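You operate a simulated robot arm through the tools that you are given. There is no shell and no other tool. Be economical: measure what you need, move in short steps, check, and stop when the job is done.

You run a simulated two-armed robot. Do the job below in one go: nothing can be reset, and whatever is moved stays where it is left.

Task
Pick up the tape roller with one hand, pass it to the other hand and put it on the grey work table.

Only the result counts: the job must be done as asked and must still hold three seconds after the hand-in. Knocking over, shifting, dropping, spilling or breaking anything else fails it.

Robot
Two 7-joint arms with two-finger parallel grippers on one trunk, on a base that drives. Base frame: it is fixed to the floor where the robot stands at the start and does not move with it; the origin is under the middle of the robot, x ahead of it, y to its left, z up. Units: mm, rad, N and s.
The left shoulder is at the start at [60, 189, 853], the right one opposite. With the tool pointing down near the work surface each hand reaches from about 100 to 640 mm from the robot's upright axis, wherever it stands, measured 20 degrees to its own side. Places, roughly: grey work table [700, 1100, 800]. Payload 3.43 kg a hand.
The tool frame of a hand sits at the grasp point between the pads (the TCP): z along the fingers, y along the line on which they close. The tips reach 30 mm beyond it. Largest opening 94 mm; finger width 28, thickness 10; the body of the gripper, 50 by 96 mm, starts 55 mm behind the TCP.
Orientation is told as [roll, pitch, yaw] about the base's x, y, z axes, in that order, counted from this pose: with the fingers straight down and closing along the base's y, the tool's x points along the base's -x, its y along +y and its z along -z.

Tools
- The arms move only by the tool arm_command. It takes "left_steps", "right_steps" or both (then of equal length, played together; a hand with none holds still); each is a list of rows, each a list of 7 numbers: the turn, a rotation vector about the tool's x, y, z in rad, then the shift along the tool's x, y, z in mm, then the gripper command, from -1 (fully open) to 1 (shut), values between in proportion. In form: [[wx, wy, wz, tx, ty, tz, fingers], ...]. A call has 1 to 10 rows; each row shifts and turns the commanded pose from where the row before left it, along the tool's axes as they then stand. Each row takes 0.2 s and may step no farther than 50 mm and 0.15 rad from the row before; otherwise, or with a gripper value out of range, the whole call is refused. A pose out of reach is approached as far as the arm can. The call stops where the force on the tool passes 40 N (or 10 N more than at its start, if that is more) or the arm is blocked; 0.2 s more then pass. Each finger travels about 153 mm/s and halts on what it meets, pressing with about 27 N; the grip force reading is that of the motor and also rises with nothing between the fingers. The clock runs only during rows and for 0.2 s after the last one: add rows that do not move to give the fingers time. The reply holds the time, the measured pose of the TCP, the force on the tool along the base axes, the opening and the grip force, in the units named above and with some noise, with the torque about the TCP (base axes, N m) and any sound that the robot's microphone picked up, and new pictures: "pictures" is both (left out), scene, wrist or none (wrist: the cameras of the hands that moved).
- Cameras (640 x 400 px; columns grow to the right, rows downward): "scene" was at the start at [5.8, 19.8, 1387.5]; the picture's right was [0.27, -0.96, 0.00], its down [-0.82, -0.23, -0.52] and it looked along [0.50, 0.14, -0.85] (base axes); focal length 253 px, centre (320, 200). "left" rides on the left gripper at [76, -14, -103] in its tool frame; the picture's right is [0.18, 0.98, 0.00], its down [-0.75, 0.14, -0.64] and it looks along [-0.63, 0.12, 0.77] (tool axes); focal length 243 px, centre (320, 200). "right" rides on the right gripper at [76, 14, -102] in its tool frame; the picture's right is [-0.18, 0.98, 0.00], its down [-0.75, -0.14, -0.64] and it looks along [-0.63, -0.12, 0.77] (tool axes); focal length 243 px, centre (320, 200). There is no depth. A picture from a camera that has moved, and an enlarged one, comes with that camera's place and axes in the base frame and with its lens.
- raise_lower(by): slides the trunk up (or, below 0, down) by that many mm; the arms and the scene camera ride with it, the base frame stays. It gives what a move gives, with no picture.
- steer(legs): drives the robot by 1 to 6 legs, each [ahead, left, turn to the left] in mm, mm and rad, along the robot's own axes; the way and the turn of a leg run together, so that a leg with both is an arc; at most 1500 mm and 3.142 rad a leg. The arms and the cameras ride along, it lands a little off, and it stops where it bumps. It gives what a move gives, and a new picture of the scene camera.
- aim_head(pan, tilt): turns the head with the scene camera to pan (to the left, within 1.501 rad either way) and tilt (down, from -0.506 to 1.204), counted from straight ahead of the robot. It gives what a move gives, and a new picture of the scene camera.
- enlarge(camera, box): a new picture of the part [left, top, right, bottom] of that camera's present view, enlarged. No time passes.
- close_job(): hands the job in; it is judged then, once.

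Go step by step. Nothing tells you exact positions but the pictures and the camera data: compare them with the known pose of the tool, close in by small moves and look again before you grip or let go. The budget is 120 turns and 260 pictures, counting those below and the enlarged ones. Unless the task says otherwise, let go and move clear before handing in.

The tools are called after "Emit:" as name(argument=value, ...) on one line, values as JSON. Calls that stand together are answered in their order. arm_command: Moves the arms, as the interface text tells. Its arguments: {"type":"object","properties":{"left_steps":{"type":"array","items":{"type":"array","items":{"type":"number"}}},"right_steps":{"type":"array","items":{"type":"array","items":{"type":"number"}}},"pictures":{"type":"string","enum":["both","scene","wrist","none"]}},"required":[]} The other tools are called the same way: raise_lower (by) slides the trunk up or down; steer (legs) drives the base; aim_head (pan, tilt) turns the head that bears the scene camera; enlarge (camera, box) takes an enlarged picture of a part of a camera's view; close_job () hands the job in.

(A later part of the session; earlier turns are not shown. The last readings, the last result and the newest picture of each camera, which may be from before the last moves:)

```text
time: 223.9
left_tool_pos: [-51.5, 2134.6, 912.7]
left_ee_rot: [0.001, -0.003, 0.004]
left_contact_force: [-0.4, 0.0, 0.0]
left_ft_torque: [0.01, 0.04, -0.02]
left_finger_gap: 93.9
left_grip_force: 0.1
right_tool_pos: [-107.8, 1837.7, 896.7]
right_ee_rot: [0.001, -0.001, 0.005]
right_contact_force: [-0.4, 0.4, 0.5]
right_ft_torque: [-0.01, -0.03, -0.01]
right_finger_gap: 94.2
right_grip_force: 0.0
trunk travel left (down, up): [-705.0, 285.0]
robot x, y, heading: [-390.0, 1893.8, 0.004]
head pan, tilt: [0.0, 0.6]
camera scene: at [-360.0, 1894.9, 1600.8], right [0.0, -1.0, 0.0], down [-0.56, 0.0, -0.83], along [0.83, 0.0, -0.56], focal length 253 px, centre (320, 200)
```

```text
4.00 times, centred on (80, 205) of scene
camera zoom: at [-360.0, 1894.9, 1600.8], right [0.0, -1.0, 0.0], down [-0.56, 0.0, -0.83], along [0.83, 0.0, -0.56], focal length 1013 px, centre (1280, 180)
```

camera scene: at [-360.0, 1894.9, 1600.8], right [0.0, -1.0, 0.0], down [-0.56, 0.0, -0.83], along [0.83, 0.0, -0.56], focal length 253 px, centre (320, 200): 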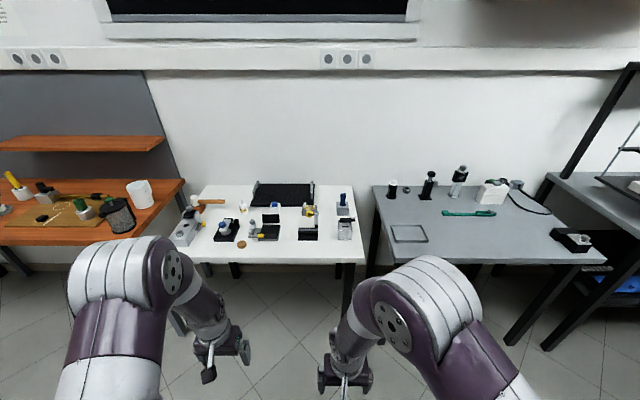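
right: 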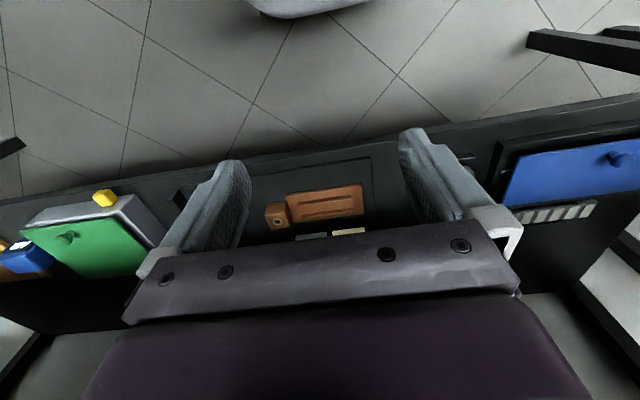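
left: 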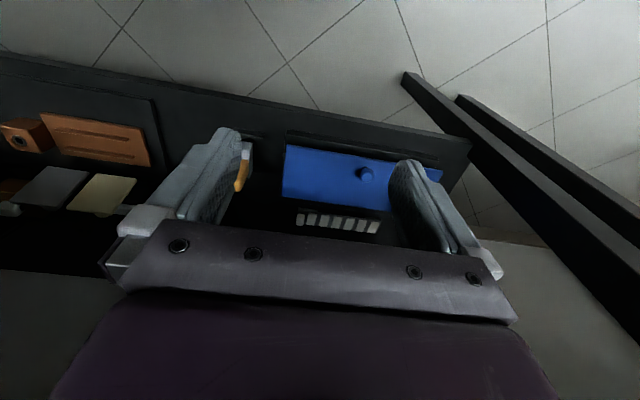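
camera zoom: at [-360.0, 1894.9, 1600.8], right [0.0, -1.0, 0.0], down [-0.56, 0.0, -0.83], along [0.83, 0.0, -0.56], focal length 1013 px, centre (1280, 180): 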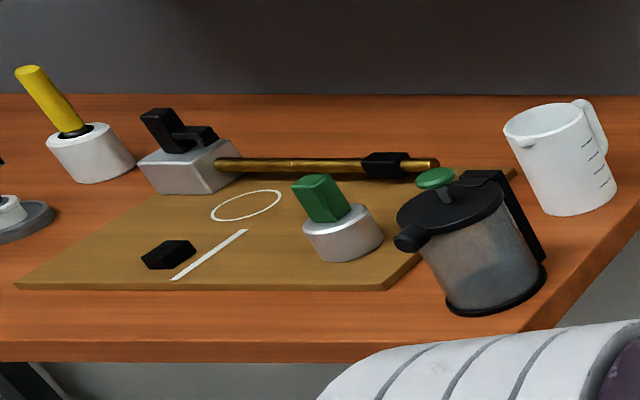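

Still inconclusive; the perforated table has a cream disc with a black knob and an orange tool that I haven't resolved. I go there and zoom.

Emit:
steer(legs=[[0, 1250, 0], [0, 1250, 0]])

Emit:
aim_head(pan=0.0, tilt=0.6)

Emit:
enlarge(camera="scene", box=[160, 120, 400, 270])

```text
time: 236.2
left_tool_pos: [-56.2, 4645.6, 911.8]
left_ee_rot: [0.0, -0.001, 0.001]
left_contact_force: [0.5, -0.2, -0.4]
left_ft_torque: [0.0, -0.02, -0.03]
left_finger_gap: 94.2
left_grip_force: 0.1
right_tool_pos: [-111.4, 4348.7, 897.9]
right_ee_rot: [-0.002, -0.001, 0.003]
right_contact_force: [0.7, -0.5, -1.7]
right_ft_torque: [-0.01, -0.01, 0.0]
right_finger_gap: 93.9
right_grip_force: 0.0
trunk travel left (down, up): [-705.0, 285.0]
robot x, y, heading: [-393.8, 4402.4, 0.0]
head pan, tilt: [0.0, 0.6]
camera scene: at [-362.6, 4405.8, 1600.8], right [0.0, -1.0, 0.0], down [-0.56, 0.0, -0.83], along [0.83, 0.0, -0.56], focal length 253 px, centre (320, 200)
```

scene: 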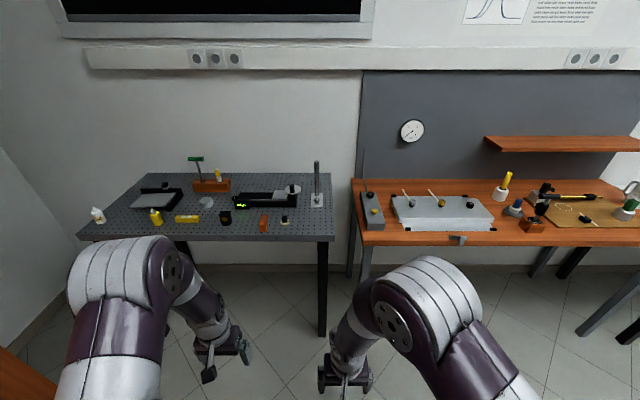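

```text
time: 236.8
left_tool_pos: [-54.9, 4645.7, 912.4]
left_ee_rot: [-0.001, -0.003, 0.002]
left_contact_force: [-0.6, -0.3, 0.6]
left_ft_torque: [0.02, 0.03, 0.02]
left_finger_gap: 93.9
left_grip_force: 0.1
right_tool_pos: [-110.0, 4349.0, 897.9]
right_ee_rot: [-0.001, 0.001, 0.003]
right_contact_force: [0.2, 0.3, 0.7]
right_ft_torque: [0.02, 0.02, -0.01]
right_finger_gap: 93.8
right_grip_force: 0.0
trunk travel left (down, up): [-705.0, 285.0]
robot x, y, heading: [-394.3, 4404.6, -0.001]
head pan, tilt: [0.0, 0.6]
camera scene: at [-362.5, 4405.9, 1600.8], right [0.0, -1.0, 0.0], down [-0.56, 0.0, -0.83], along [0.83, 0.0, -0.56], focal length 253 px, centre (320, 200)
```

scene: 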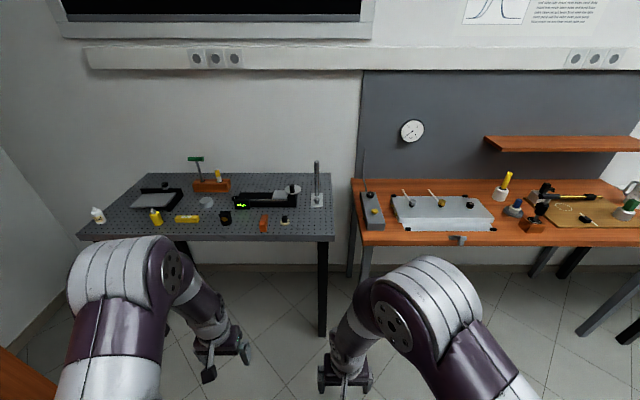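

```text
2.67 times, centred on (280, 195) of scene
camera zoom: at [-362.5, 4405.9, 1600.8], right [0.0, -1.0, 0.0], down [-0.56, 0.0, -0.83], along [0.83, 0.0, -0.56], focal length 675 px, centre (427, 213)
```

zoom: 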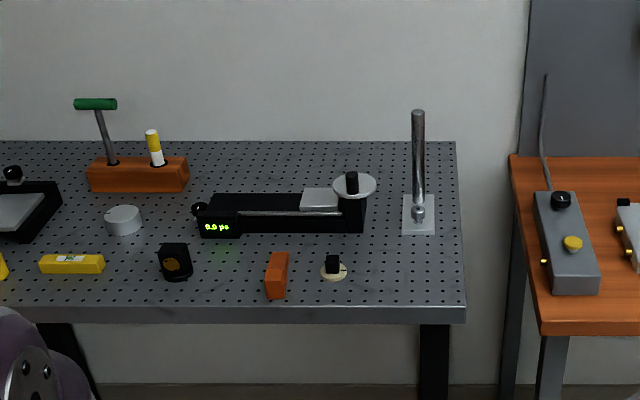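

Emit:
enlarge(camera="scene", box=[210, 200, 300, 240])

Emit:
enlarge(camera="scene", box=[80, 175, 240, 245])

Emit:
enlarge(camera="scene", box=[350, 165, 560, 255])

```text
7.11 times, centred on (255, 220) of scene
camera zoom: at [-362.5, 4405.9, 1600.8], right [0.0, -1.0, 0.0], down [-0.56, 0.0, -0.83], along [0.83, 0.0, -0.56], focal length 1801 px, centre (782, 58)
```

zoom: 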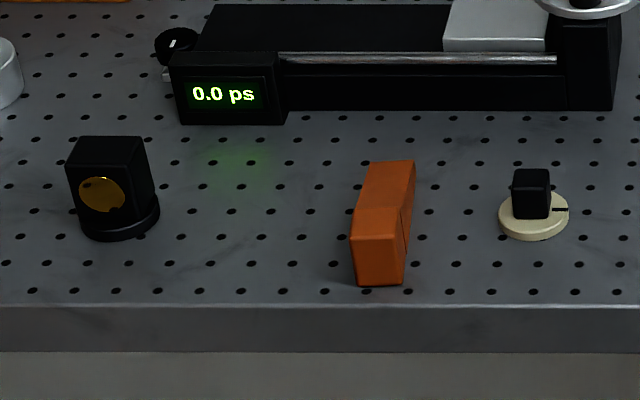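

```text
4.00 times, centred on (160, 210) of scene
camera zoom: at [-362.5, 4405.9, 1600.8], right [0.0, -1.0, 0.0], down [-0.56, 0.0, -0.83], along [0.83, 0.0, -0.56], focal length 1013 px, centre (960, 160)
```

zoom: 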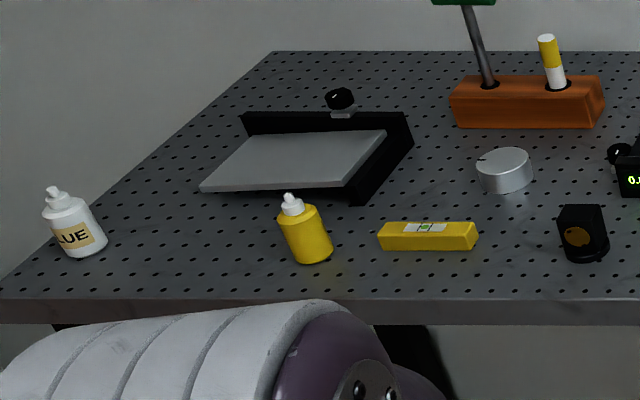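

```text
3.05 times, centred on (455, 210) of scene
camera zoom: at [-362.5, 4405.9, 1600.8], right [0.0, -1.0, 0.0], down [-0.56, 0.0, -0.83], along [0.83, 0.0, -0.56], focal length 772 px, centre (-91, 170)
```

zoom: 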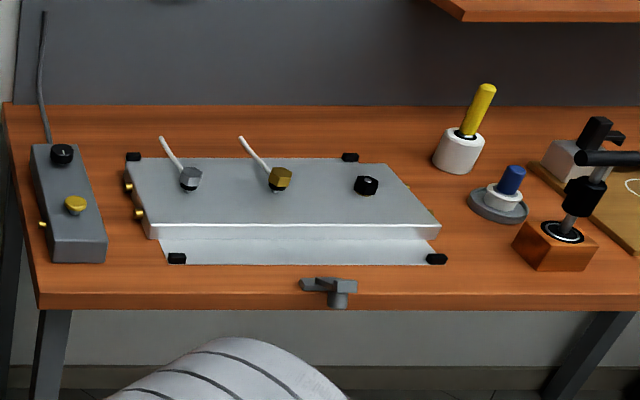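

Nothing there. The long optical bench on the opposite side remains; I drive to face it and zoom.

Emit:
steer(legs=[[-250, 0, 0], [0, -1200, 0], [0, -1200, 0], [0, 0, 1.57], [0, 0, 1.57]])

Emit:
aim_head(pan=0.0, tilt=0.25)

Emit:
enlarge(camera="scene", box=[0, 130, 240, 280])

Emit:
enlarge(camera="scene", box=[220, 130, 430, 260])

Emit:
enlarge(camera="scene", box=[420, 130, 640, 260])

```text
time: 257.6
left_tool_pos: [-977.0, 1760.8, 912.5]
left_ee_rot: [0.002, -0.002, -3.136]
left_contact_force: [-0.5, -0.7, 0.2]
left_ft_torque: [0.0, -0.02, 0.02]
left_finger_gap: 94.1
left_grip_force: 0.1
right_tool_pos: [-923.1, 2056.9, 898.3]
right_ee_rot: [-0.004, 0.0, -3.135]
right_contact_force: [-0.3, -0.4, 0.0]
right_ft_torque: [0.0, 0.03, -0.02]
right_finger_gap: 93.9
right_grip_force: 0.0
trunk travel left (down, up): [-705.0, 285.0]
robot x, y, heading: [-641.3, 2000.1, -3.14]
head pan, tilt: [0.0, 0.6]
camera scene: at [-671.1, 2002.8, 1600.8], right [-0.01, 1.0, 0.0], down [0.56, 0.0, -0.83], along [-0.83, 0.0, -0.56], focal length 253 px, centre (320, 200)
```

scene: 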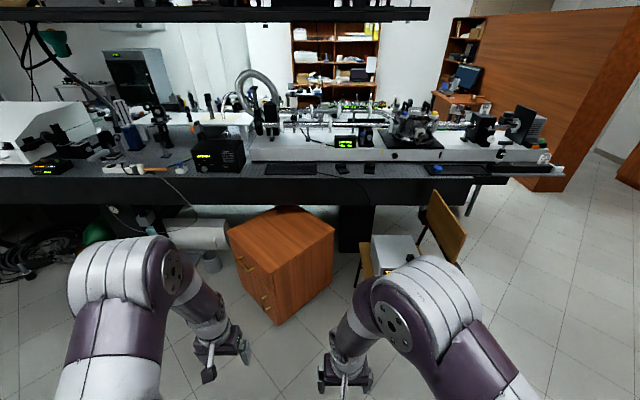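

```text
time: 258.5
left_tool_pos: [-977.4, 1760.0, 911.1]
left_ee_rot: [-0.001, -0.002, -3.136]
left_contact_force: [0.1, 0.1, 0.4]
left_ft_torque: [0.04, -0.01, 0.0]
left_finger_gap: 94.0
left_grip_force: 0.1
right_tool_pos: [-923.3, 2057.6, 897.7]
right_ee_rot: [-0.001, 0.001, -3.136]
right_contact_force: [-0.1, -0.5, 0.7]
right_ft_torque: [0.01, 0.01, 0.02]
right_finger_gap: 94.1
right_grip_force: 0.1
trunk travel left (down, up): [-705.0, 285.0]
robot x, y, heading: [-638.8, 2002.6, -3.136]
head pan, tilt: [0.0, 0.25]
camera scene: at [-676.1, 2002.9, 1632.9], right [-0.01, 1.0, 0.0], down [0.25, 0.0, -0.97], along [-0.97, -0.01, -0.25], focal length 253 px, centre (320, 200)
```

scene: 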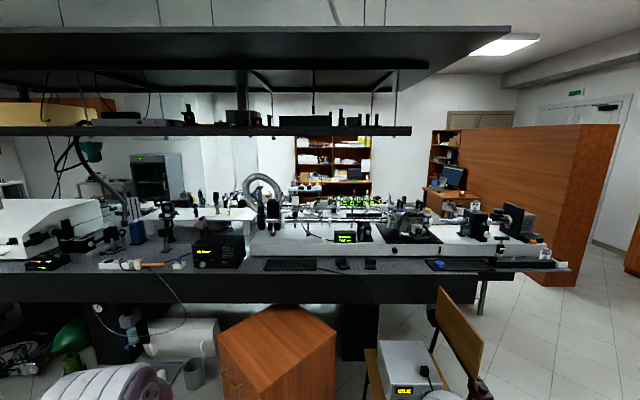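

```text
2.67 times, centred on (120, 205) of scene
camera zoom: at [-676.1, 2002.9, 1632.9], right [-0.01, 1.0, 0.0], down [0.25, 0.0, -0.97], along [-0.97, -0.01, -0.25], focal length 675 px, centre (853, 187)
```

zoom: 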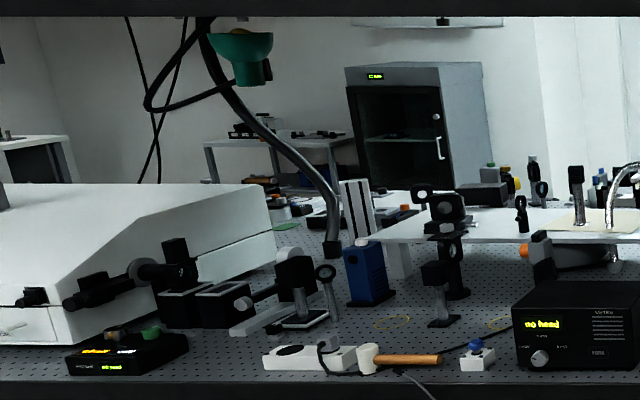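

```text
3.05 times, centred on (325, 195) of scene
camera zoom: at [-676.1, 2002.9, 1632.9], right [-0.01, 1.0, 0.0], down [0.25, 0.0, -0.97], along [-0.97, -0.01, -0.25], focal length 772 px, centre (305, 215)
```

zoom: 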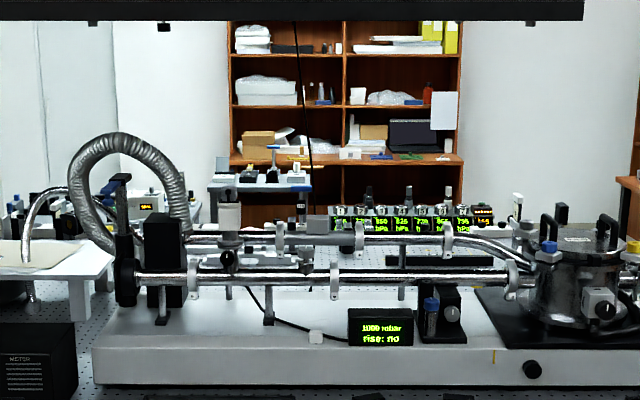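

```text
2.91 times, centred on (530, 195) of scene
camera zoom: at [-676.1, 2002.9, 1632.9], right [-0.01, 1.0, 0.0], down [0.25, 0.0, -0.97], along [-0.97, -0.01, -0.25], focal length 737 px, centre (-291, 214)
```

zoom: 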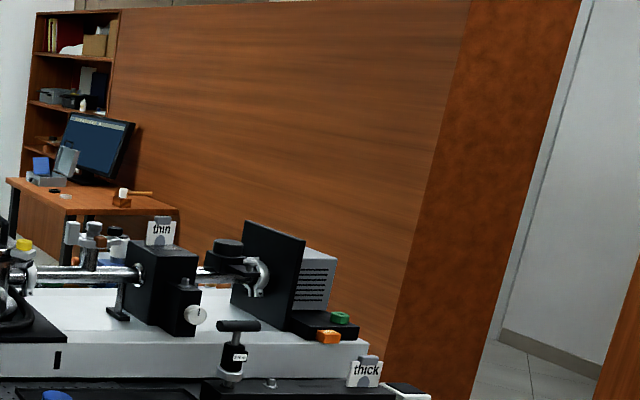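

Lots of stations, but no roller. The wall panel right of the start bench has a long black roll and a tray with something with an orange end; I go back to zoom there.

Emit:
enlarge(camera="scene", box=[80, 255, 200, 275])

Emit:
steer(legs=[[0, 0, -1.57], [0, 0, -1.57], [0, -1450, 0], [0, -1450, 0]])

Emit:
aim_head(pan=-0.45, tilt=0.45)

```text
5.33 times, centred on (140, 265) of scene
camera zoom: at [-676.1, 2002.9, 1632.9], right [-0.01, 1.0, 0.0], down [0.25, 0.0, -0.97], along [-0.97, -0.01, -0.25], focal length 1351 px, centre (1280, -147)
```

zoom: 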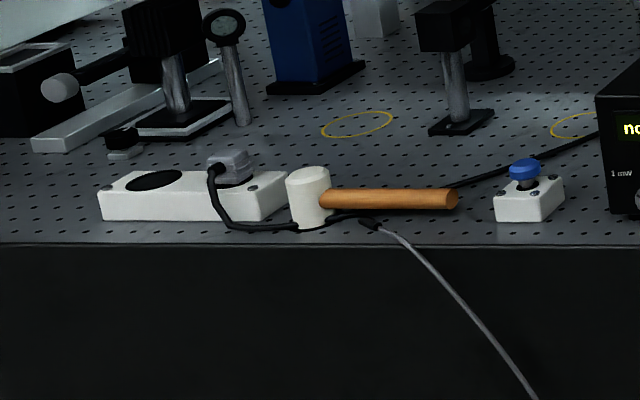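

```text
time: 280.1
left_tool_pos: [-298.9, -655.6, 912.4]
left_ee_rot: [-0.001, -0.001, 0.004]
left_contact_force: [-0.7, -0.4, 0.1]
left_ft_torque: [-0.01, 0.04, 0.01]
left_finger_gap: 94.0
left_grip_force: 0.2
right_tool_pos: [-353.0, -952.4, 897.0]
right_ee_rot: [0.0, 0.0, 0.003]
right_contact_force: [-0.3, -0.2, -0.3]
right_ft_torque: [-0.02, 0.03, 0.03]
right_finger_gap: 93.9
right_grip_force: 0.0
trunk travel left (down, up): [-705.0, 285.0]
robot x, y, heading: [-629.8, -898.7, 0.005]
head pan, tilt: [0.0, 0.25]
camera scene: at [-601.2, -895.1, 1633.0], right [0.0, -1.0, 0.0], down [-0.25, 0.0, -0.97], along [0.97, 0.0, -0.25], focal length 253 px, centre (320, 200)
```

scene: 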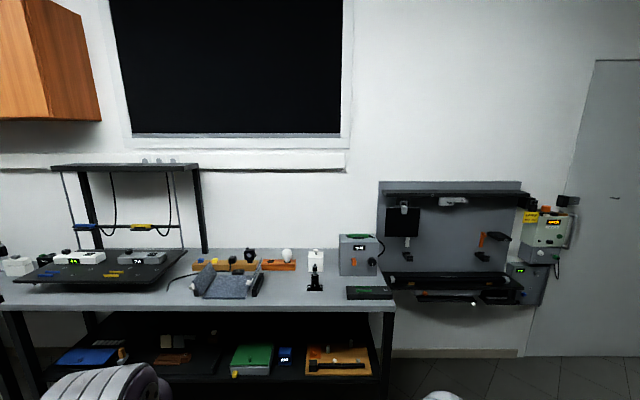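

```text
time: 281.0
left_tool_pos: [-299.5, -654.7, 912.3]
left_ee_rot: [0.001, -0.001, 0.005]
left_contact_force: [-0.6, -0.9, 0.5]
left_ft_torque: [-0.01, -0.01, -0.02]
left_finger_gap: 94.2
left_grip_force: 0.0
right_tool_pos: [-354.2, -951.8, 898.0]
right_ee_rot: [-0.001, 0.0, 0.003]
right_contact_force: [-0.2, 0.5, -0.3]
right_ft_torque: [-0.01, -0.01, 0.04]
right_finger_gap: 94.2
right_grip_force: 0.1
trunk travel left (down, up): [-705.0, 285.0]
robot x, y, heading: [-634.4, -899.4, 0.003]
head pan, tilt: [-0.45, 0.45]
camera scene: at [-611.6, -934.8, 1614.4], right [-0.43, -0.9, 0.0], down [-0.39, 0.19, -0.9], along [0.81, -0.39, -0.43], focal length 253 px, centre (320, 200)
```

scene: 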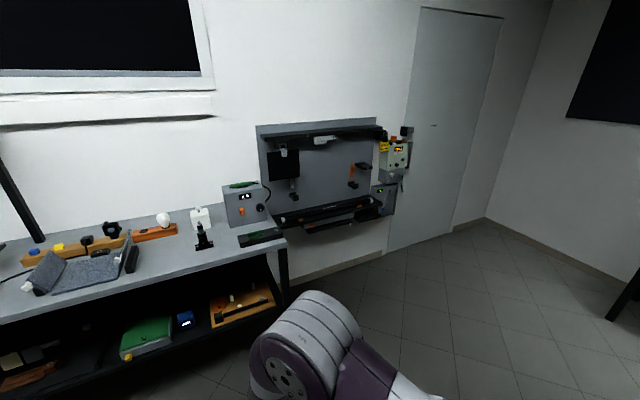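

Emit:
enlarge(camera="scene", box=[255, 115, 415, 235])

Emit:
enlarge(camera="scene", box=[268, 195, 388, 240])

Emit:
enlarge(camera="scene", box=[10, 205, 160, 300])

Emit:
enlarge(camera="scene", box=[100, 280, 290, 370])

```text
3.33 times, centred on (335, 175) of scene
camera zoom: at [-611.6, -934.8, 1614.4], right [-0.43, -0.9, 0.0], down [-0.39, 0.19, -0.9], along [0.81, -0.39, -0.43], focal length 844 px, centre (270, 283)
```

zoom: 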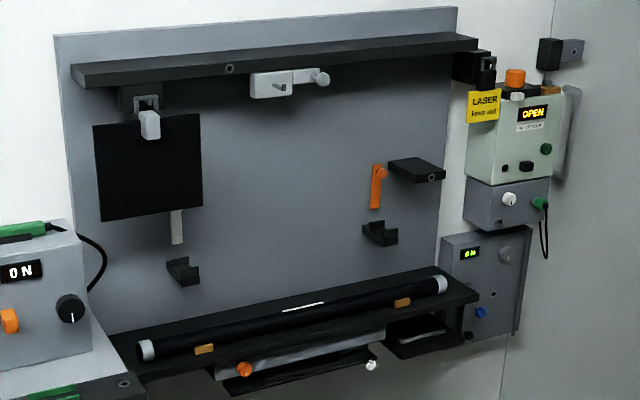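

```text
5.33 times, centred on (328, 218) of scene
camera zoom: at [-611.6, -934.8, 1614.4], right [-0.43, -0.9, 0.0], down [-0.39, 0.19, -0.9], along [0.81, -0.39, -0.43], focal length 1351 px, centre (277, 107)
```

zoom: 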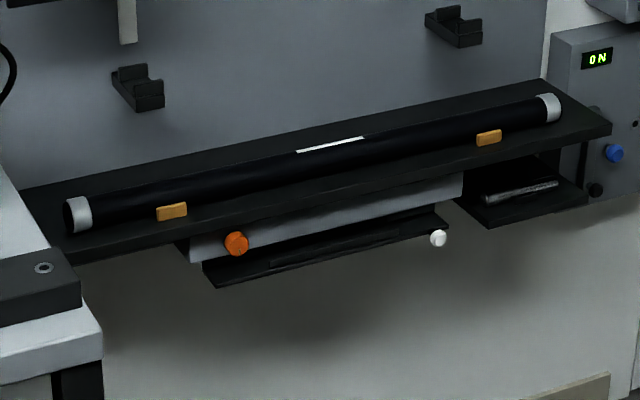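

```text
4.21 times, centred on (85, 252) of scene
camera zoom: at [-611.6, -934.8, 1614.4], right [-0.43, -0.9, 0.0], down [-0.39, 0.19, -0.9], along [0.81, -0.39, -0.43], focal length 1066 px, centre (1310, -21)
```

zoom: 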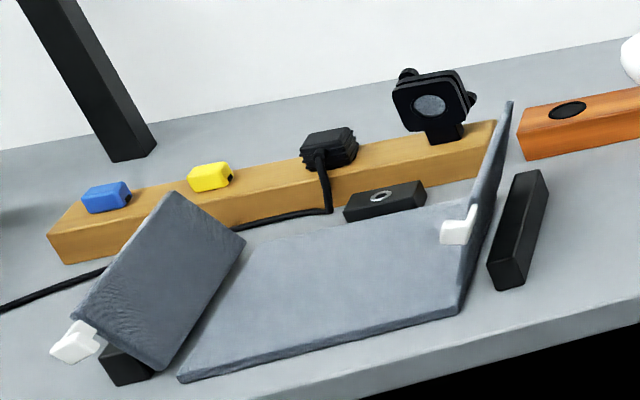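

```text
3.37 times, centred on (195, 325) of scene
camera zoom: at [-611.6, -934.8, 1614.4], right [-0.43, -0.9, 0.0], down [-0.39, 0.19, -0.9], along [0.81, -0.39, -0.43], focal length 853 px, centre (741, -221)
```

zoom: 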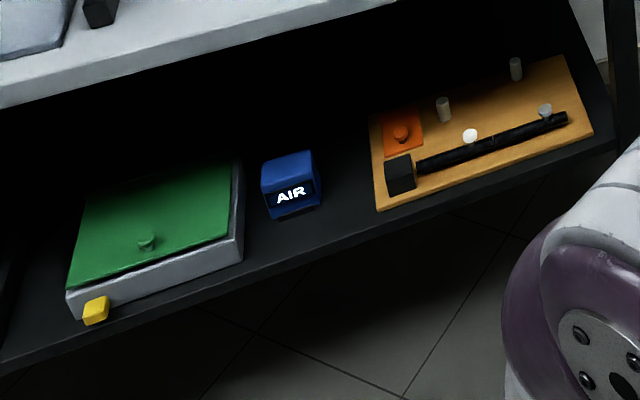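

Nothing roller-like on the panel. The orange-handled item, at about [480, 145, 565 top] on the lower shelf between two chocks, stays the best candidate; I go in front of it, pitch the left hand forward and look with its wrist camera.

Emit:
steer(legs=[[0, 880, 0]])

Emit:
raise_lower(by=-340)

Emit:
arm_command(left_steps=[[0, -0.131, 0, 0, 0, 0, -1], [0, -0.131, 0, 0, 0, 0, -1], [0, -0.131, 0, 0, 0, 0, -1], [0, -0.131, 0, 0, 0, 0, -1], [0, -0.131, 0, 0, 0, 0, -1], [0, -0.131, 0, 0, 0, 0, -1]], pictures="none")

Emit:
steer(legs=[[430, 0, 0]])

Emit:
enlarge(camera="left", box=[0, 0, 640, 400])

```text
time: 285.7
left_tool_pos: [-306.3, 224.2, 912.0]
left_ee_rot: [0.0, -0.003, 0.008]
left_contact_force: [0.6, 0.5, 0.0]
left_ft_torque: [-0.04, 0.04, 0.0]
left_finger_gap: 94.1
left_grip_force: 0.1
right_tool_pos: [-360.2, -73.2, 898.0]
right_ee_rot: [-0.003, -0.001, 0.008]
right_contact_force: [0.1, 0.9, 0.3]
right_ft_torque: [0.03, 0.0, -0.02]
right_finger_gap: 94.0
right_grip_force: 0.1
trunk travel left (down, up): [-705.0, 285.0]
robot x, y, heading: [-637.3, -20.3, 0.007]
head pan, tilt: [-0.45, 0.45]
camera scene: at [-617.0, -57.1, 1614.4], right [-0.43, -0.9, 0.0], down [-0.39, 0.19, -0.9], along [0.81, -0.38, -0.44], focal length 253 px, centre (320, 200)
```

scene: 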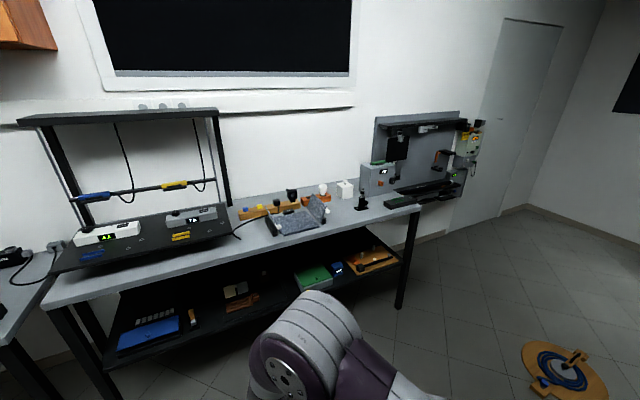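

```text
time: 289.0
left_tool_pos: [-306.2, 224.0, 572.1]
left_ee_rot: [-0.001, -0.002, 0.006]
left_contact_force: [-0.1, 0.5, -0.5]
left_ft_torque: [0.0, -0.02, 0.03]
left_finger_gap: 94.2
left_grip_force: 0.0
right_tool_pos: [-359.4, -73.7, 557.4]
right_ee_rot: [-0.002, -0.001, 0.008]
right_contact_force: [-0.3, -1.6, 0.7]
right_ft_torque: [0.02, 0.02, 0.0]
right_finger_gap: 94.1
right_grip_force: 0.1
trunk travel left (down, up): [-365.0, 625.0]
robot x, y, heading: [-638.4, -17.1, 0.012]
head pan, tilt: [-0.45, 0.45]
```

```text
time: 290.4
left_tool_pos: [-313.7, 247.0, 569.3]
left_ee_rot: [0.126, -0.59, -0.032]
left_contact_force: [0.0, 0.2, 0.8]
left_ft_torque: [0.02, 0.02, 0.02]
left_finger_gap: 94.1
left_grip_force: 0.1
left hand out of reach, approached as far as the arm can: row 3, 4
right_tool_pos: [-360.4, -72.6, 556.3]
right_ee_rot: [-0.001, 0.0, 0.008]
right_contact_force: [0.2, -0.8, 0.2]
right_ft_torque: [-0.06, -0.02, 0.02]
right_finger_gap: 94.0
right_grip_force: 0.0
trunk travel left (down, up): [-365.0, 625.0]
robot x, y, heading: [-638.1, -17.6, 0.011]
head pan, tilt: [-0.45, 0.45]
```

```text
time: 293.0
left_tool_pos: [118.8, 253.4, 569.2]
left_ee_rot: [0.13, -0.588, -0.029]
left_contact_force: [0.3, 0.7, -0.6]
left_ft_torque: [0.02, 0.01, 0.01]
left_finger_gap: 94.2
left_grip_force: 0.2
right_tool_pos: [73.1, -67.7, 556.6]
right_ee_rot: [-0.001, 0.0, 0.013]
right_contact_force: [0.5, -0.1, 0.4]
right_ft_torque: [-0.02, 0.0, 0.03]
right_finger_gap: 93.9
right_grip_force: 0.1
trunk travel left (down, up): [-365.0, 625.0]
robot x, y, heading: [-206.8, -14.2, 0.01]
head pan, tilt: [-0.45, 0.45]
camera scene: at [-184.5, -52.6, 1274.3], right [-0.42, -0.91, 0.0], down [-0.39, 0.18, -0.9], along [0.82, -0.38, -0.44], focal length 253 px, centre (320, 200)
```

scene: 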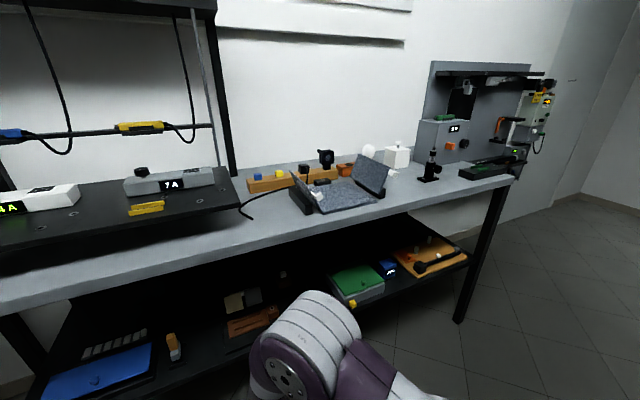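

```text
1.00 times, centred on (320, 200) of left (not enlarged: the box is as wide or as high as the picture)
camera zoom: at [-1.2, 228.1, 611.3], right [-0.19, 0.98, 0.0], down [0.27, 0.05, 0.96], along [0.94, 0.19, -0.27], focal length 243 px, centre (320, 200)
```

zoom: 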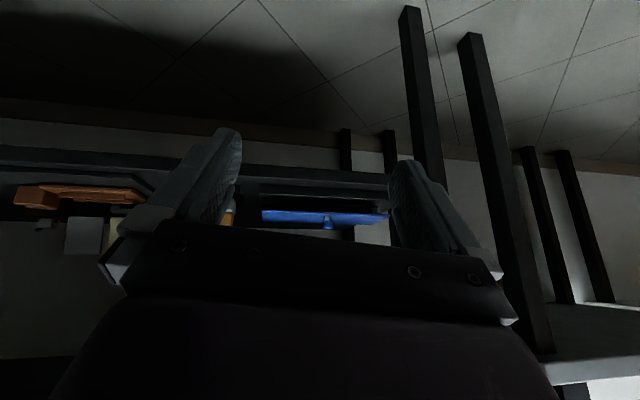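

The item is just hidden behind the left finger. I shift the base right by about 100 mm and zoom in with the wrist camera.

Emit:
steer(legs=[[60, -105, 0]])

Emit:
enlarge(camera="left", box=[210, 120, 410, 245])

```text
time: 294.3
left_tool_pos: [178.2, 148.0, 568.7]
left_ee_rot: [0.13, -0.587, -0.029]
left_contact_force: [0.8, -0.3, 0.2]
left_ft_torque: [0.05, 0.01, 0.0]
left_finger_gap: 94.0
left_grip_force: 0.0
right_tool_pos: [134.1, -174.1, 557.9]
right_ee_rot: [-0.001, 0.001, 0.012]
right_contact_force: [0.4, -1.1, 1.4]
right_ft_torque: [0.01, -0.02, 0.03]
right_finger_gap: 94.0
right_grip_force: 0.2
trunk travel left (down, up): [-365.0, 625.0]
robot x, y, heading: [-145.8, -120.4, 0.014]
head pan, tilt: [-0.45, 0.45]
camera scene: at [-123.6, -158.3, 1274.3], right [-0.42, -0.91, 0.0], down [-0.39, 0.19, -0.9], along [0.82, -0.38, -0.44], focal length 253 px, centre (320, 200)
```

scene: 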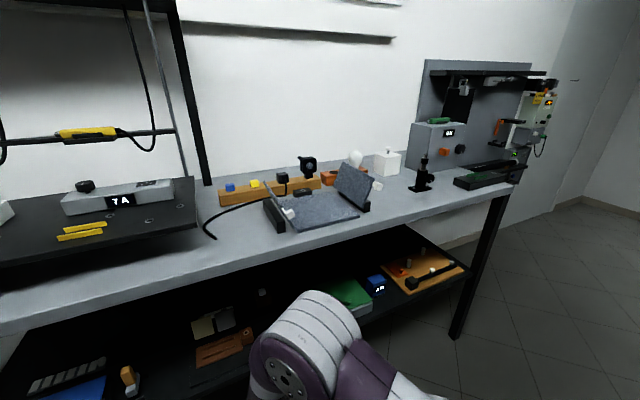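

```text
3.20 times, centred on (310, 182) of left
camera zoom: at [59.8, 123.0, 611.4], right [-0.19, 0.98, 0.0], down [0.27, 0.05, 0.96], along [0.94, 0.19, -0.27], focal length 776 px, centre (352, 256)
```

zoom: 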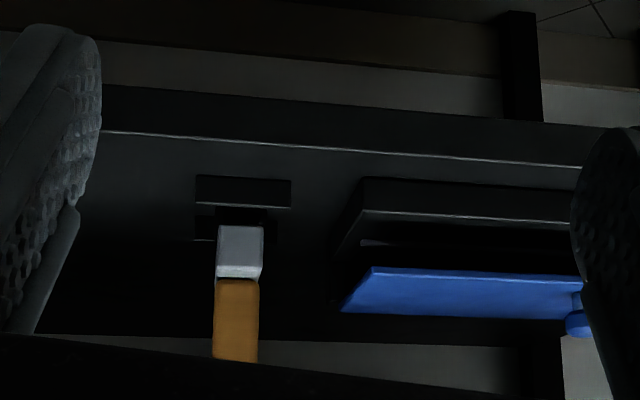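

From the front I can't tell whether the black foot is a roller. I take a low side view by facing it from the right.

Emit:
steer(legs=[[0, -680, 0], [0, 0, 1.05]])

Emit:
raise_lower(by=-350)

Emit:
aim_head(pan=0.0, tilt=0.35)

```text
time: 300.7
left_tool_pos: [-213.3, -385.0, 569.1]
left_ee_rot: [0.131, -0.589, 1.038]
left_contact_force: [0.1, -1.1, -0.3]
left_ft_torque: [-0.01, 0.02, -0.01]
left_finger_gap: 93.7
left_grip_force: 0.1
right_tool_pos: [45.6, -578.8, 557.2]
right_ee_rot: [-0.003, 0.0, 1.081]
right_contact_force: [0.5, 0.0, 0.1]
right_ft_torque: [0.03, 0.02, 0.04]
right_finger_gap: 94.1
right_grip_force: 0.1
trunk travel left (down, up): [-365.0, 625.0]
robot x, y, heading: [-137.4, -798.9, 1.08]
head pan, tilt: [-0.45, 0.45]
camera scene: at [-91.1, -797.5, 1274.3], right [0.59, -0.81, 0.0], down [-0.35, -0.26, -0.9], along [0.73, 0.53, -0.44], focal length 253 px, centre (320, 200)
```

scene: 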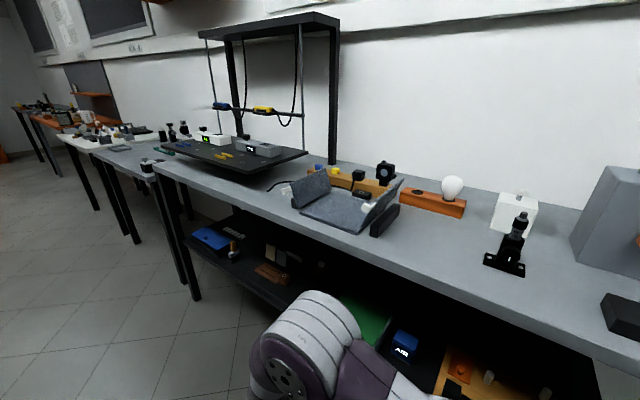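

```text
time: 304.1
left_tool_pos: [-214.0, -386.1, 219.6]
left_ee_rot: [0.13, -0.588, 1.037]
left_contact_force: [0.0, -0.6, 0.1]
left_ft_torque: [0.0, -0.01, 0.0]
left_finger_gap: 93.9
left_grip_force: 0.1
right_tool_pos: [44.4, -580.3, 207.6]
right_ee_rot: [-0.003, 0.0, 1.079]
right_contact_force: [-0.5, -0.8, -0.4]
right_ft_torque: [-0.02, -0.01, 0.0]
right_finger_gap: 94.1
right_grip_force: 0.0
trunk travel left (down, up): [-15.0, 975.0]
robot x, y, heading: [-135.6, -794.9, 1.081]
head pan, tilt: [-0.45, 0.45]
```

```text
time: 305.0
left_tool_pos: [-213.7, -386.8, 218.9]
left_ee_rot: [0.13, -0.589, 1.038]
left_contact_force: [0.1, 0.4, -0.5]
left_ft_torque: [-0.02, -0.01, 0.01]
left_finger_gap: 94.4
left_grip_force: 0.1
right_tool_pos: [45.4, -579.0, 208.1]
right_ee_rot: [-0.002, 0.001, 1.081]
right_contact_force: [-0.5, 0.1, -0.2]
right_ft_torque: [0.04, -0.02, 0.01]
right_finger_gap: 94.0
right_grip_force: 0.1
trunk travel left (down, up): [-15.0, 975.0]
robot x, y, heading: [-138.4, -798.1, 1.08]
head pan, tilt: [0.0, 0.351]
camera scene: at [-121.4, -769.6, 933.5], right [0.88, -0.47, 0.0], down [-0.16, -0.3, -0.94], along [0.44, 0.83, -0.34], focal length 253 px, centre (320, 200)
```

scene: 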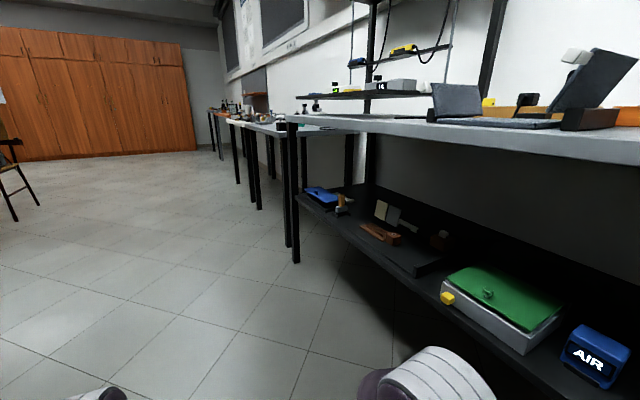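

Emit:
enlarge(camera="scene", box=[330, 188, 358, 220])

Emit:
enlarge(camera="scene", box=[355, 195, 455, 255])

```text
12.50 times, centred on (344, 204) of scene
camera zoom: at [-121.4, -769.6, 933.5], right [0.88, -0.47, 0.0], down [-0.16, -0.3, -0.94], along [0.44, 0.83, -0.34], focal length 3166 px, centre (20, 150)
```

zoom: 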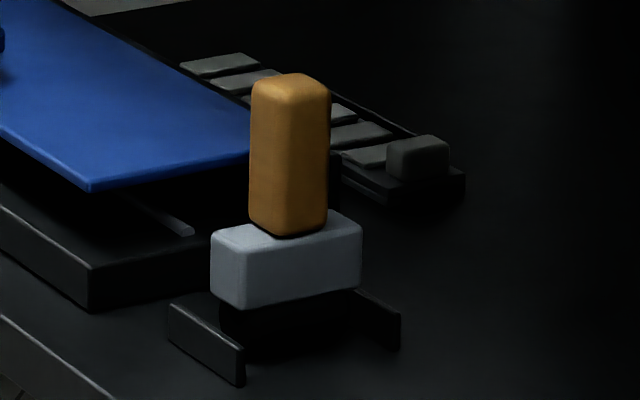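

```text
6.40 times, centred on (405, 225) of scene
camera zoom: at [-121.4, -769.6, 933.5], right [0.88, -0.47, 0.0], down [-0.16, -0.3, -0.94], along [0.44, 0.83, -0.34], focal length 1621 px, centre (-224, 40)
```

zoom: 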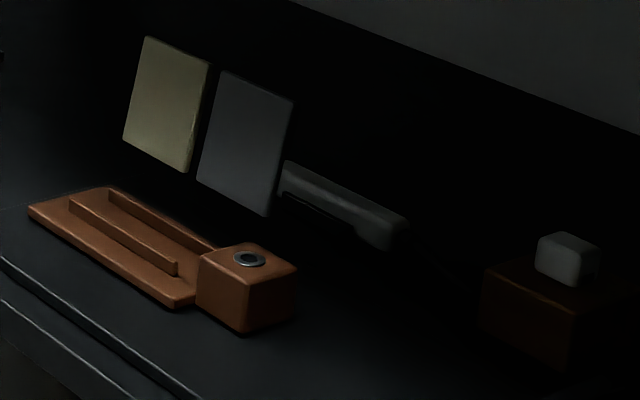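

It is a block brush, not a roller. The areas behind the optical bench and the desk are unexplored, so I drive round the bench's far end for a view.

Emit:
raise_lower(by=400)

Emit:
steer(legs=[[0, 0, 0.49], [0, 750, 0], [1500, 0, 0], [1500, 0, 0], [1500, 0, 0]])

Emit:
raise_lower(by=350)

Emit:
aim_head(pan=1.3, tilt=0.35)

```text
time: 308.9
left_tool_pos: [-213.5, -384.9, 618.5]
left_ee_rot: [0.129, -0.589, 1.039]
left_contact_force: [0.3, -0.1, -0.8]
left_ft_torque: [0.0, 0.0, -0.03]
left_finger_gap: 93.7
left_grip_force: 0.0
right_tool_pos: [46.4, -579.6, 607.2]
right_ee_rot: [-0.001, 0.001, 1.082]
right_contact_force: [-0.9, 0.3, -0.1]
right_ft_torque: [0.0, 0.01, 0.0]
right_finger_gap: 94.1
right_grip_force: 0.0
trunk travel left (down, up): [-415.0, 575.0]
robot x, y, heading: [-139.3, -798.9, 1.079]
head pan, tilt: [0.0, 0.351]
```

```text
time: 335.4
left_tool_pos: [-1123.8, 4028.2, 617.4]
left_ee_rot: [0.129, -0.59, 1.513]
left_contact_force: [0.3, -0.1, -0.7]
left_ft_torque: [-0.03, -0.02, -0.01]
left_finger_gap: 93.8
left_grip_force: 0.0
right_tool_pos: [-801.8, 3974.0, 607.6]
right_ee_rot: [-0.002, 0.0, 1.555]
right_contact_force: [-0.4, 0.5, -0.3]
right_ft_torque: [0.03, 0.0, 0.02]
right_finger_gap: 93.9
right_grip_force: 0.1
trunk travel left (down, up): [-415.0, 575.0]
robot x, y, heading: [-862.7, 3694.5, 1.555]
head pan, tilt: [0.0, 0.351]
camera scene: at [-864.5, 3729.2, 1333.5], right [1.0, -0.02, 0.0], down [-0.01, -0.34, -0.94], along [0.01, 0.94, -0.34], focal length 253 px, centre (320, 200)
```

scene: 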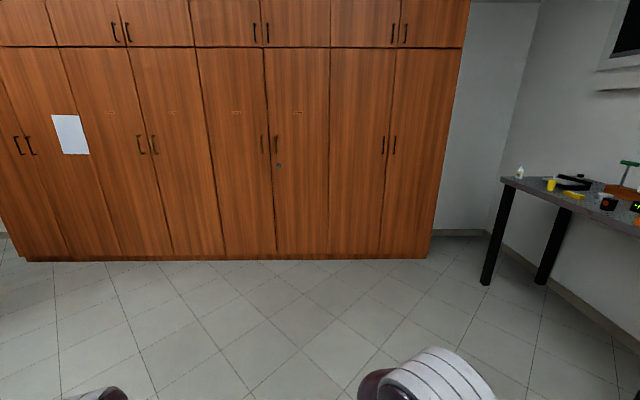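

```text
time: 338.9
left_tool_pos: [-1123.1, 4028.7, 968.8]
left_ee_rot: [0.128, -0.588, 1.512]
left_contact_force: [-0.3, -0.2, 0.1]
left_ft_torque: [0.03, 0.01, -0.02]
left_finger_gap: 94.3
left_grip_force: 0.0
right_tool_pos: [-802.8, 3973.7, 958.1]
right_ee_rot: [-0.001, 0.001, 1.555]
right_contact_force: [-0.2, -0.1, -0.5]
right_ft_torque: [-0.03, 0.0, -0.02]
right_finger_gap: 93.9
right_grip_force: 0.0
trunk travel left (down, up): [-765.0, 225.0]
robot x, y, heading: [-863.3, 3698.3, 1.555]
head pan, tilt: [0.0, 0.351]
```

```text
time: 340.3
left_tool_pos: [-1122.3, 4026.2, 969.7]
left_ee_rot: [0.131, -0.588, 1.513]
left_contact_force: [0.6, -0.1, -0.2]
left_ft_torque: [0.01, 0.0, 0.03]
left_finger_gap: 94.0
left_grip_force: 0.0
right_tool_pos: [-803.4, 3973.8, 958.9]
right_ee_rot: [-0.002, 0.0, 1.554]
right_contact_force: [-0.4, 0.0, -0.2]
right_ft_torque: [-0.03, 0.02, 0.0]
right_finger_gap: 94.4
right_grip_force: 0.0
trunk travel left (down, up): [-765.0, 225.0]
robot x, y, heading: [-866.5, 3693.0, 1.557]
head pan, tilt: [1.3, 0.351]
camera scene: at [-955.3, 3662.2, 1683.6], right [0.28, 0.96, 0.0], down [0.33, -0.1, -0.94], along [-0.9, 0.27, -0.34], focal length 253 px, centre (320, 200)
```

scene: 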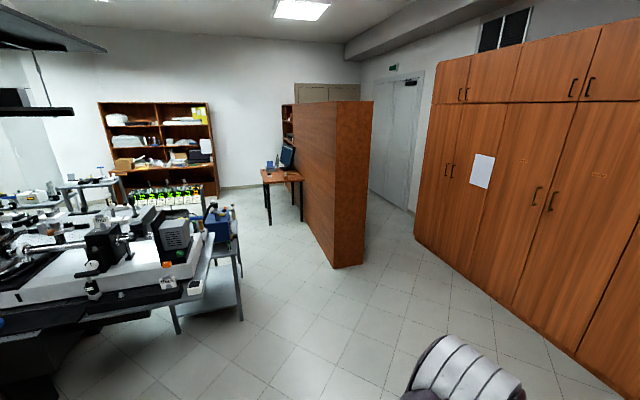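

Emit:
enlarge(camera="scene", box=[100, 100, 220, 200])

Emit:
enlarge(camera="scene", box=[245, 130, 325, 190])

Emit:
enlarge(camera="scene", box=[0, 160, 130, 250])

Emit:
enlarge(camera="scene", box=[120, 180, 250, 270])

```text
4.00 times, centred on (160, 150) of scene
camera zoom: at [-955.3, 3662.2, 1683.6], right [0.28, 0.96, 0.0], down [0.33, -0.1, -0.94], along [-0.9, 0.27, -0.34], focal length 1013 px, centre (960, 400)
```

zoom: 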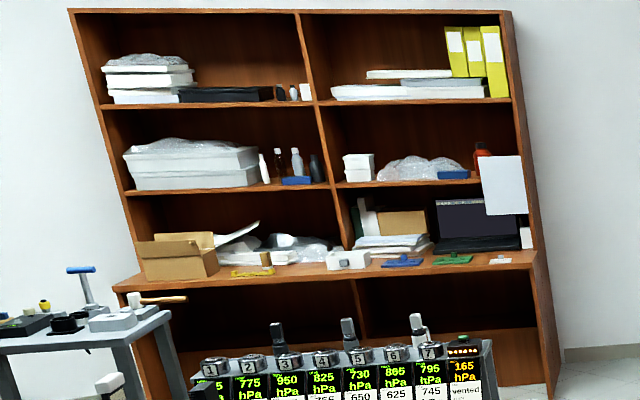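

```text
6.67 times, centred on (285, 160) of scene
camera zoom: at [-955.3, 3662.2, 1683.6], right [0.28, 0.96, 0.0], down [0.33, -0.1, -0.94], along [-0.9, 0.27, -0.34], focal length 1688 px, centre (553, 467)
```

zoom: 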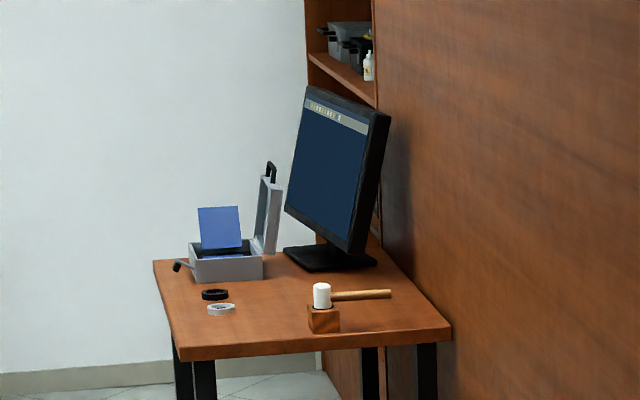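

```text
4.44 times, centred on (65, 205) of scene
camera zoom: at [-955.3, 3662.2, 1683.6], right [0.28, 0.96, 0.0], down [0.33, -0.1, -0.94], along [-0.9, 0.27, -0.34], focal length 1126 px, centre (1453, 178)
```

zoom: 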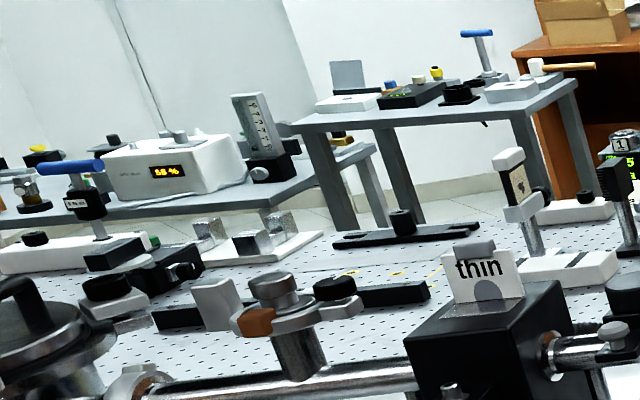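

```text
4.44 times, centred on (185, 225) of scene
camera zoom: at [-955.3, 3662.2, 1683.6], right [0.28, 0.96, 0.0], down [0.33, -0.1, -0.94], along [-0.9, 0.27, -0.34], focal length 1126 px, centre (920, 89)
```

zoom: 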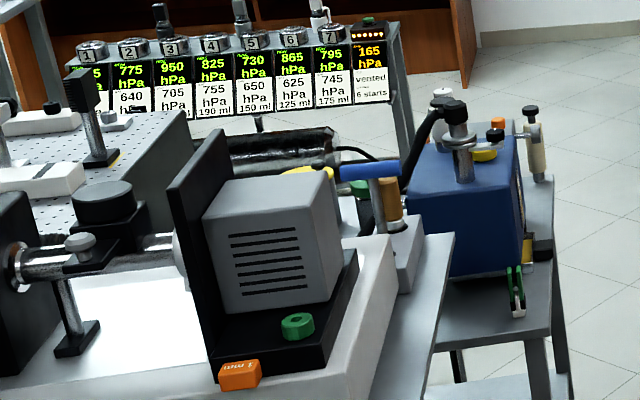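

I see more stations near the bookcase and desk. I drive through the gap to get a good view of those.

Emit:
steer(legs=[[370, 0, 0], [0, 0, 1.586], [1500, 0, 0], [800, 0, 0]])

Emit:
aim_head(pan=0.75, tilt=0.4)

```text
time: 357.5
left_tool_pos: [-3491.1, 3816.6, 969.0]
left_ee_rot: [0.129, -0.589, 3.091]
left_contact_force: [-0.1, -0.1, -0.5]
left_ft_torque: [0.0, 0.0, 0.0]
left_finger_gap: 93.8
left_grip_force: 0.1
right_tool_pos: [-3439.9, 4135.7, 957.4]
right_ee_rot: [-0.001, 0.001, 3.134]
right_contact_force: [0.0, 0.7, 1.0]
right_ft_torque: [-0.02, 0.02, -0.01]
right_finger_gap: 94.2
right_grip_force: 0.0
trunk travel left (down, up): [-765.0, 225.0]
robot x, y, heading: [-3164.9, 4076.5, 3.132]
head pan, tilt: [1.3, 0.351]
camera scene: at [-3126.0, 3987.8, 1683.6], right [-0.96, 0.28, 0.0], down [0.09, 0.33, -0.94], along [-0.26, -0.9, -0.34], focal length 253 px, centre (320, 200)
```

scene: 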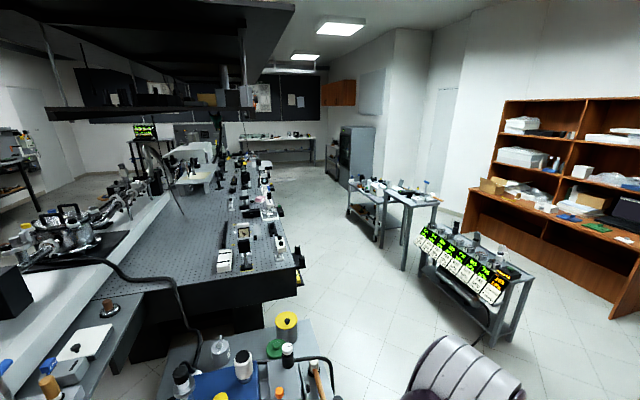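

```text
time: 358.4
left_tool_pos: [-3493.2, 3817.9, 969.2]
left_ee_rot: [0.13, -0.587, 3.092]
left_contact_force: [0.6, -0.4, 0.0]
left_ft_torque: [-0.02, 0.02, -0.02]
left_finger_gap: 94.1
left_grip_force: 0.0
right_tool_pos: [-3439.3, 4136.8, 957.6]
right_ee_rot: [-0.002, 0.001, 3.132]
right_contact_force: [-0.6, -0.6, 0.9]
right_ft_torque: [-0.03, -0.01, -0.01]
right_finger_gap: 94.0
right_grip_force: 0.2
trunk travel left (down, up): [-765.0, 225.0]
robot x, y, heading: [-3163.0, 4081.4, 3.133]
head pan, tilt: [0.75, 0.4]
camera scene: at [-3168.4, 4014.7, 1679.0], right [-0.68, 0.74, 0.0], down [0.29, 0.26, -0.92], along [-0.68, -0.62, -0.39], focal length 253 px, centre (320, 200)
```

scene: 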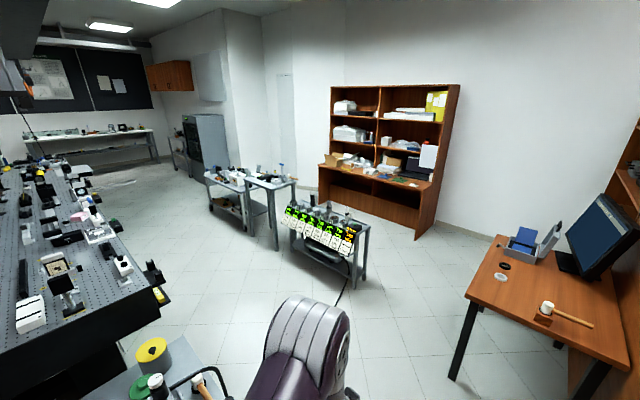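

Close by on my left is a pump table with a yellow disc and another wooden handle. I zoom on it, the optical table, and the two small tables.

Emit:
enlarge(camera="scene", box=[195, 155, 305, 225])

Emit:
enlarge(camera="scene", box=[0, 160, 180, 340])

Emit:
aim_head(pan=1.3, tilt=0.75)

```text
5.71 times, centred on (250, 190) of scene
camera zoom: at [-3168.4, 4014.7, 1679.0], right [-0.68, 0.74, 0.0], down [0.29, 0.26, -0.92], along [-0.68, -0.62, -0.39], focal length 1447 px, centre (720, 257)
```

zoom: 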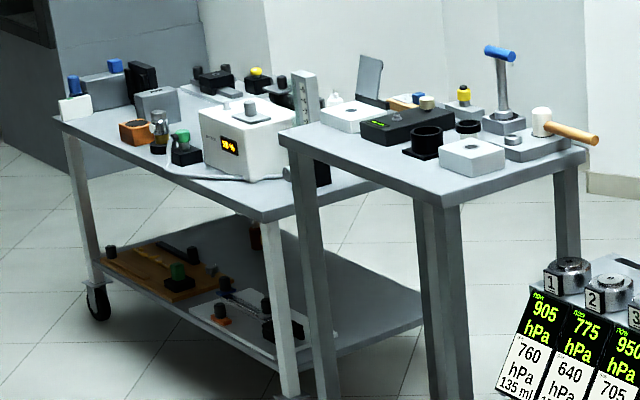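

```text
2.22 times, centred on (90, 250) of scene
camera zoom: at [-3168.4, 4014.7, 1679.0], right [-0.68, 0.74, 0.0], down [0.29, 0.26, -0.92], along [-0.68, -0.62, -0.39], focal length 563 px, centre (831, 89)
```

zoom: 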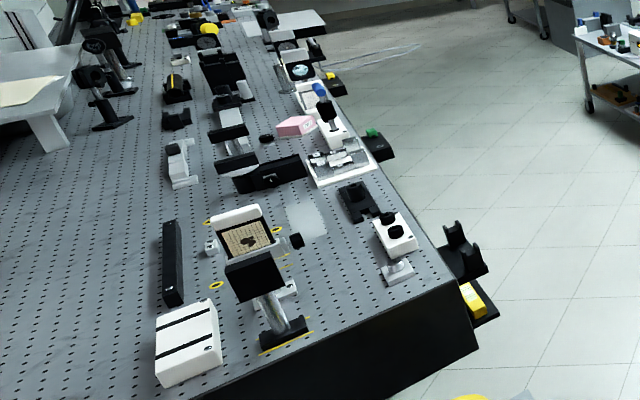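

```text
time: 359.4
left_tool_pos: [-3492.2, 3816.7, 969.3]
left_ee_rot: [0.129, -0.586, 3.089]
left_contact_force: [-0.8, -0.4, -0.5]
left_ft_torque: [0.03, -0.03, 0.0]
left_finger_gap: 94.1
left_grip_force: 0.0
right_tool_pos: [-3440.0, 4136.7, 957.3]
right_ee_rot: [-0.001, 0.0, 3.134]
right_contact_force: [0.5, 0.8, 0.0]
right_ft_torque: [0.01, 0.0, 0.01]
right_finger_gap: 94.0
right_grip_force: 0.1
trunk travel left (down, up): [-765.0, 225.0]
robot x, y, heading: [-3160.4, 4078.0, 3.133]
head pan, tilt: [1.3, 0.75]
camera scene: at [-3123.2, 3997.7, 1648.0], right [-0.96, 0.28, 0.0], down [0.19, 0.66, -0.73], along [-0.2, -0.7, -0.68], focal length 253 px, centre (320, 200)
```

scene: 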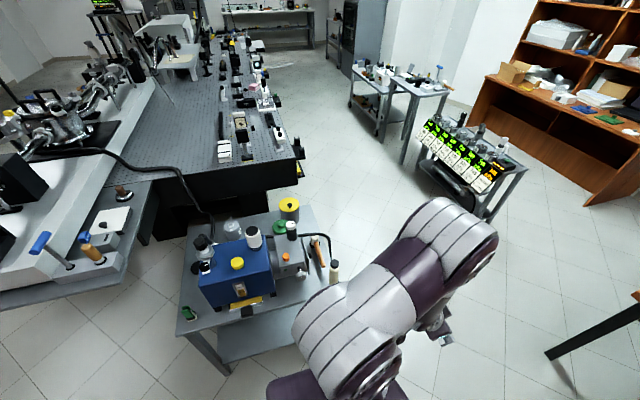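

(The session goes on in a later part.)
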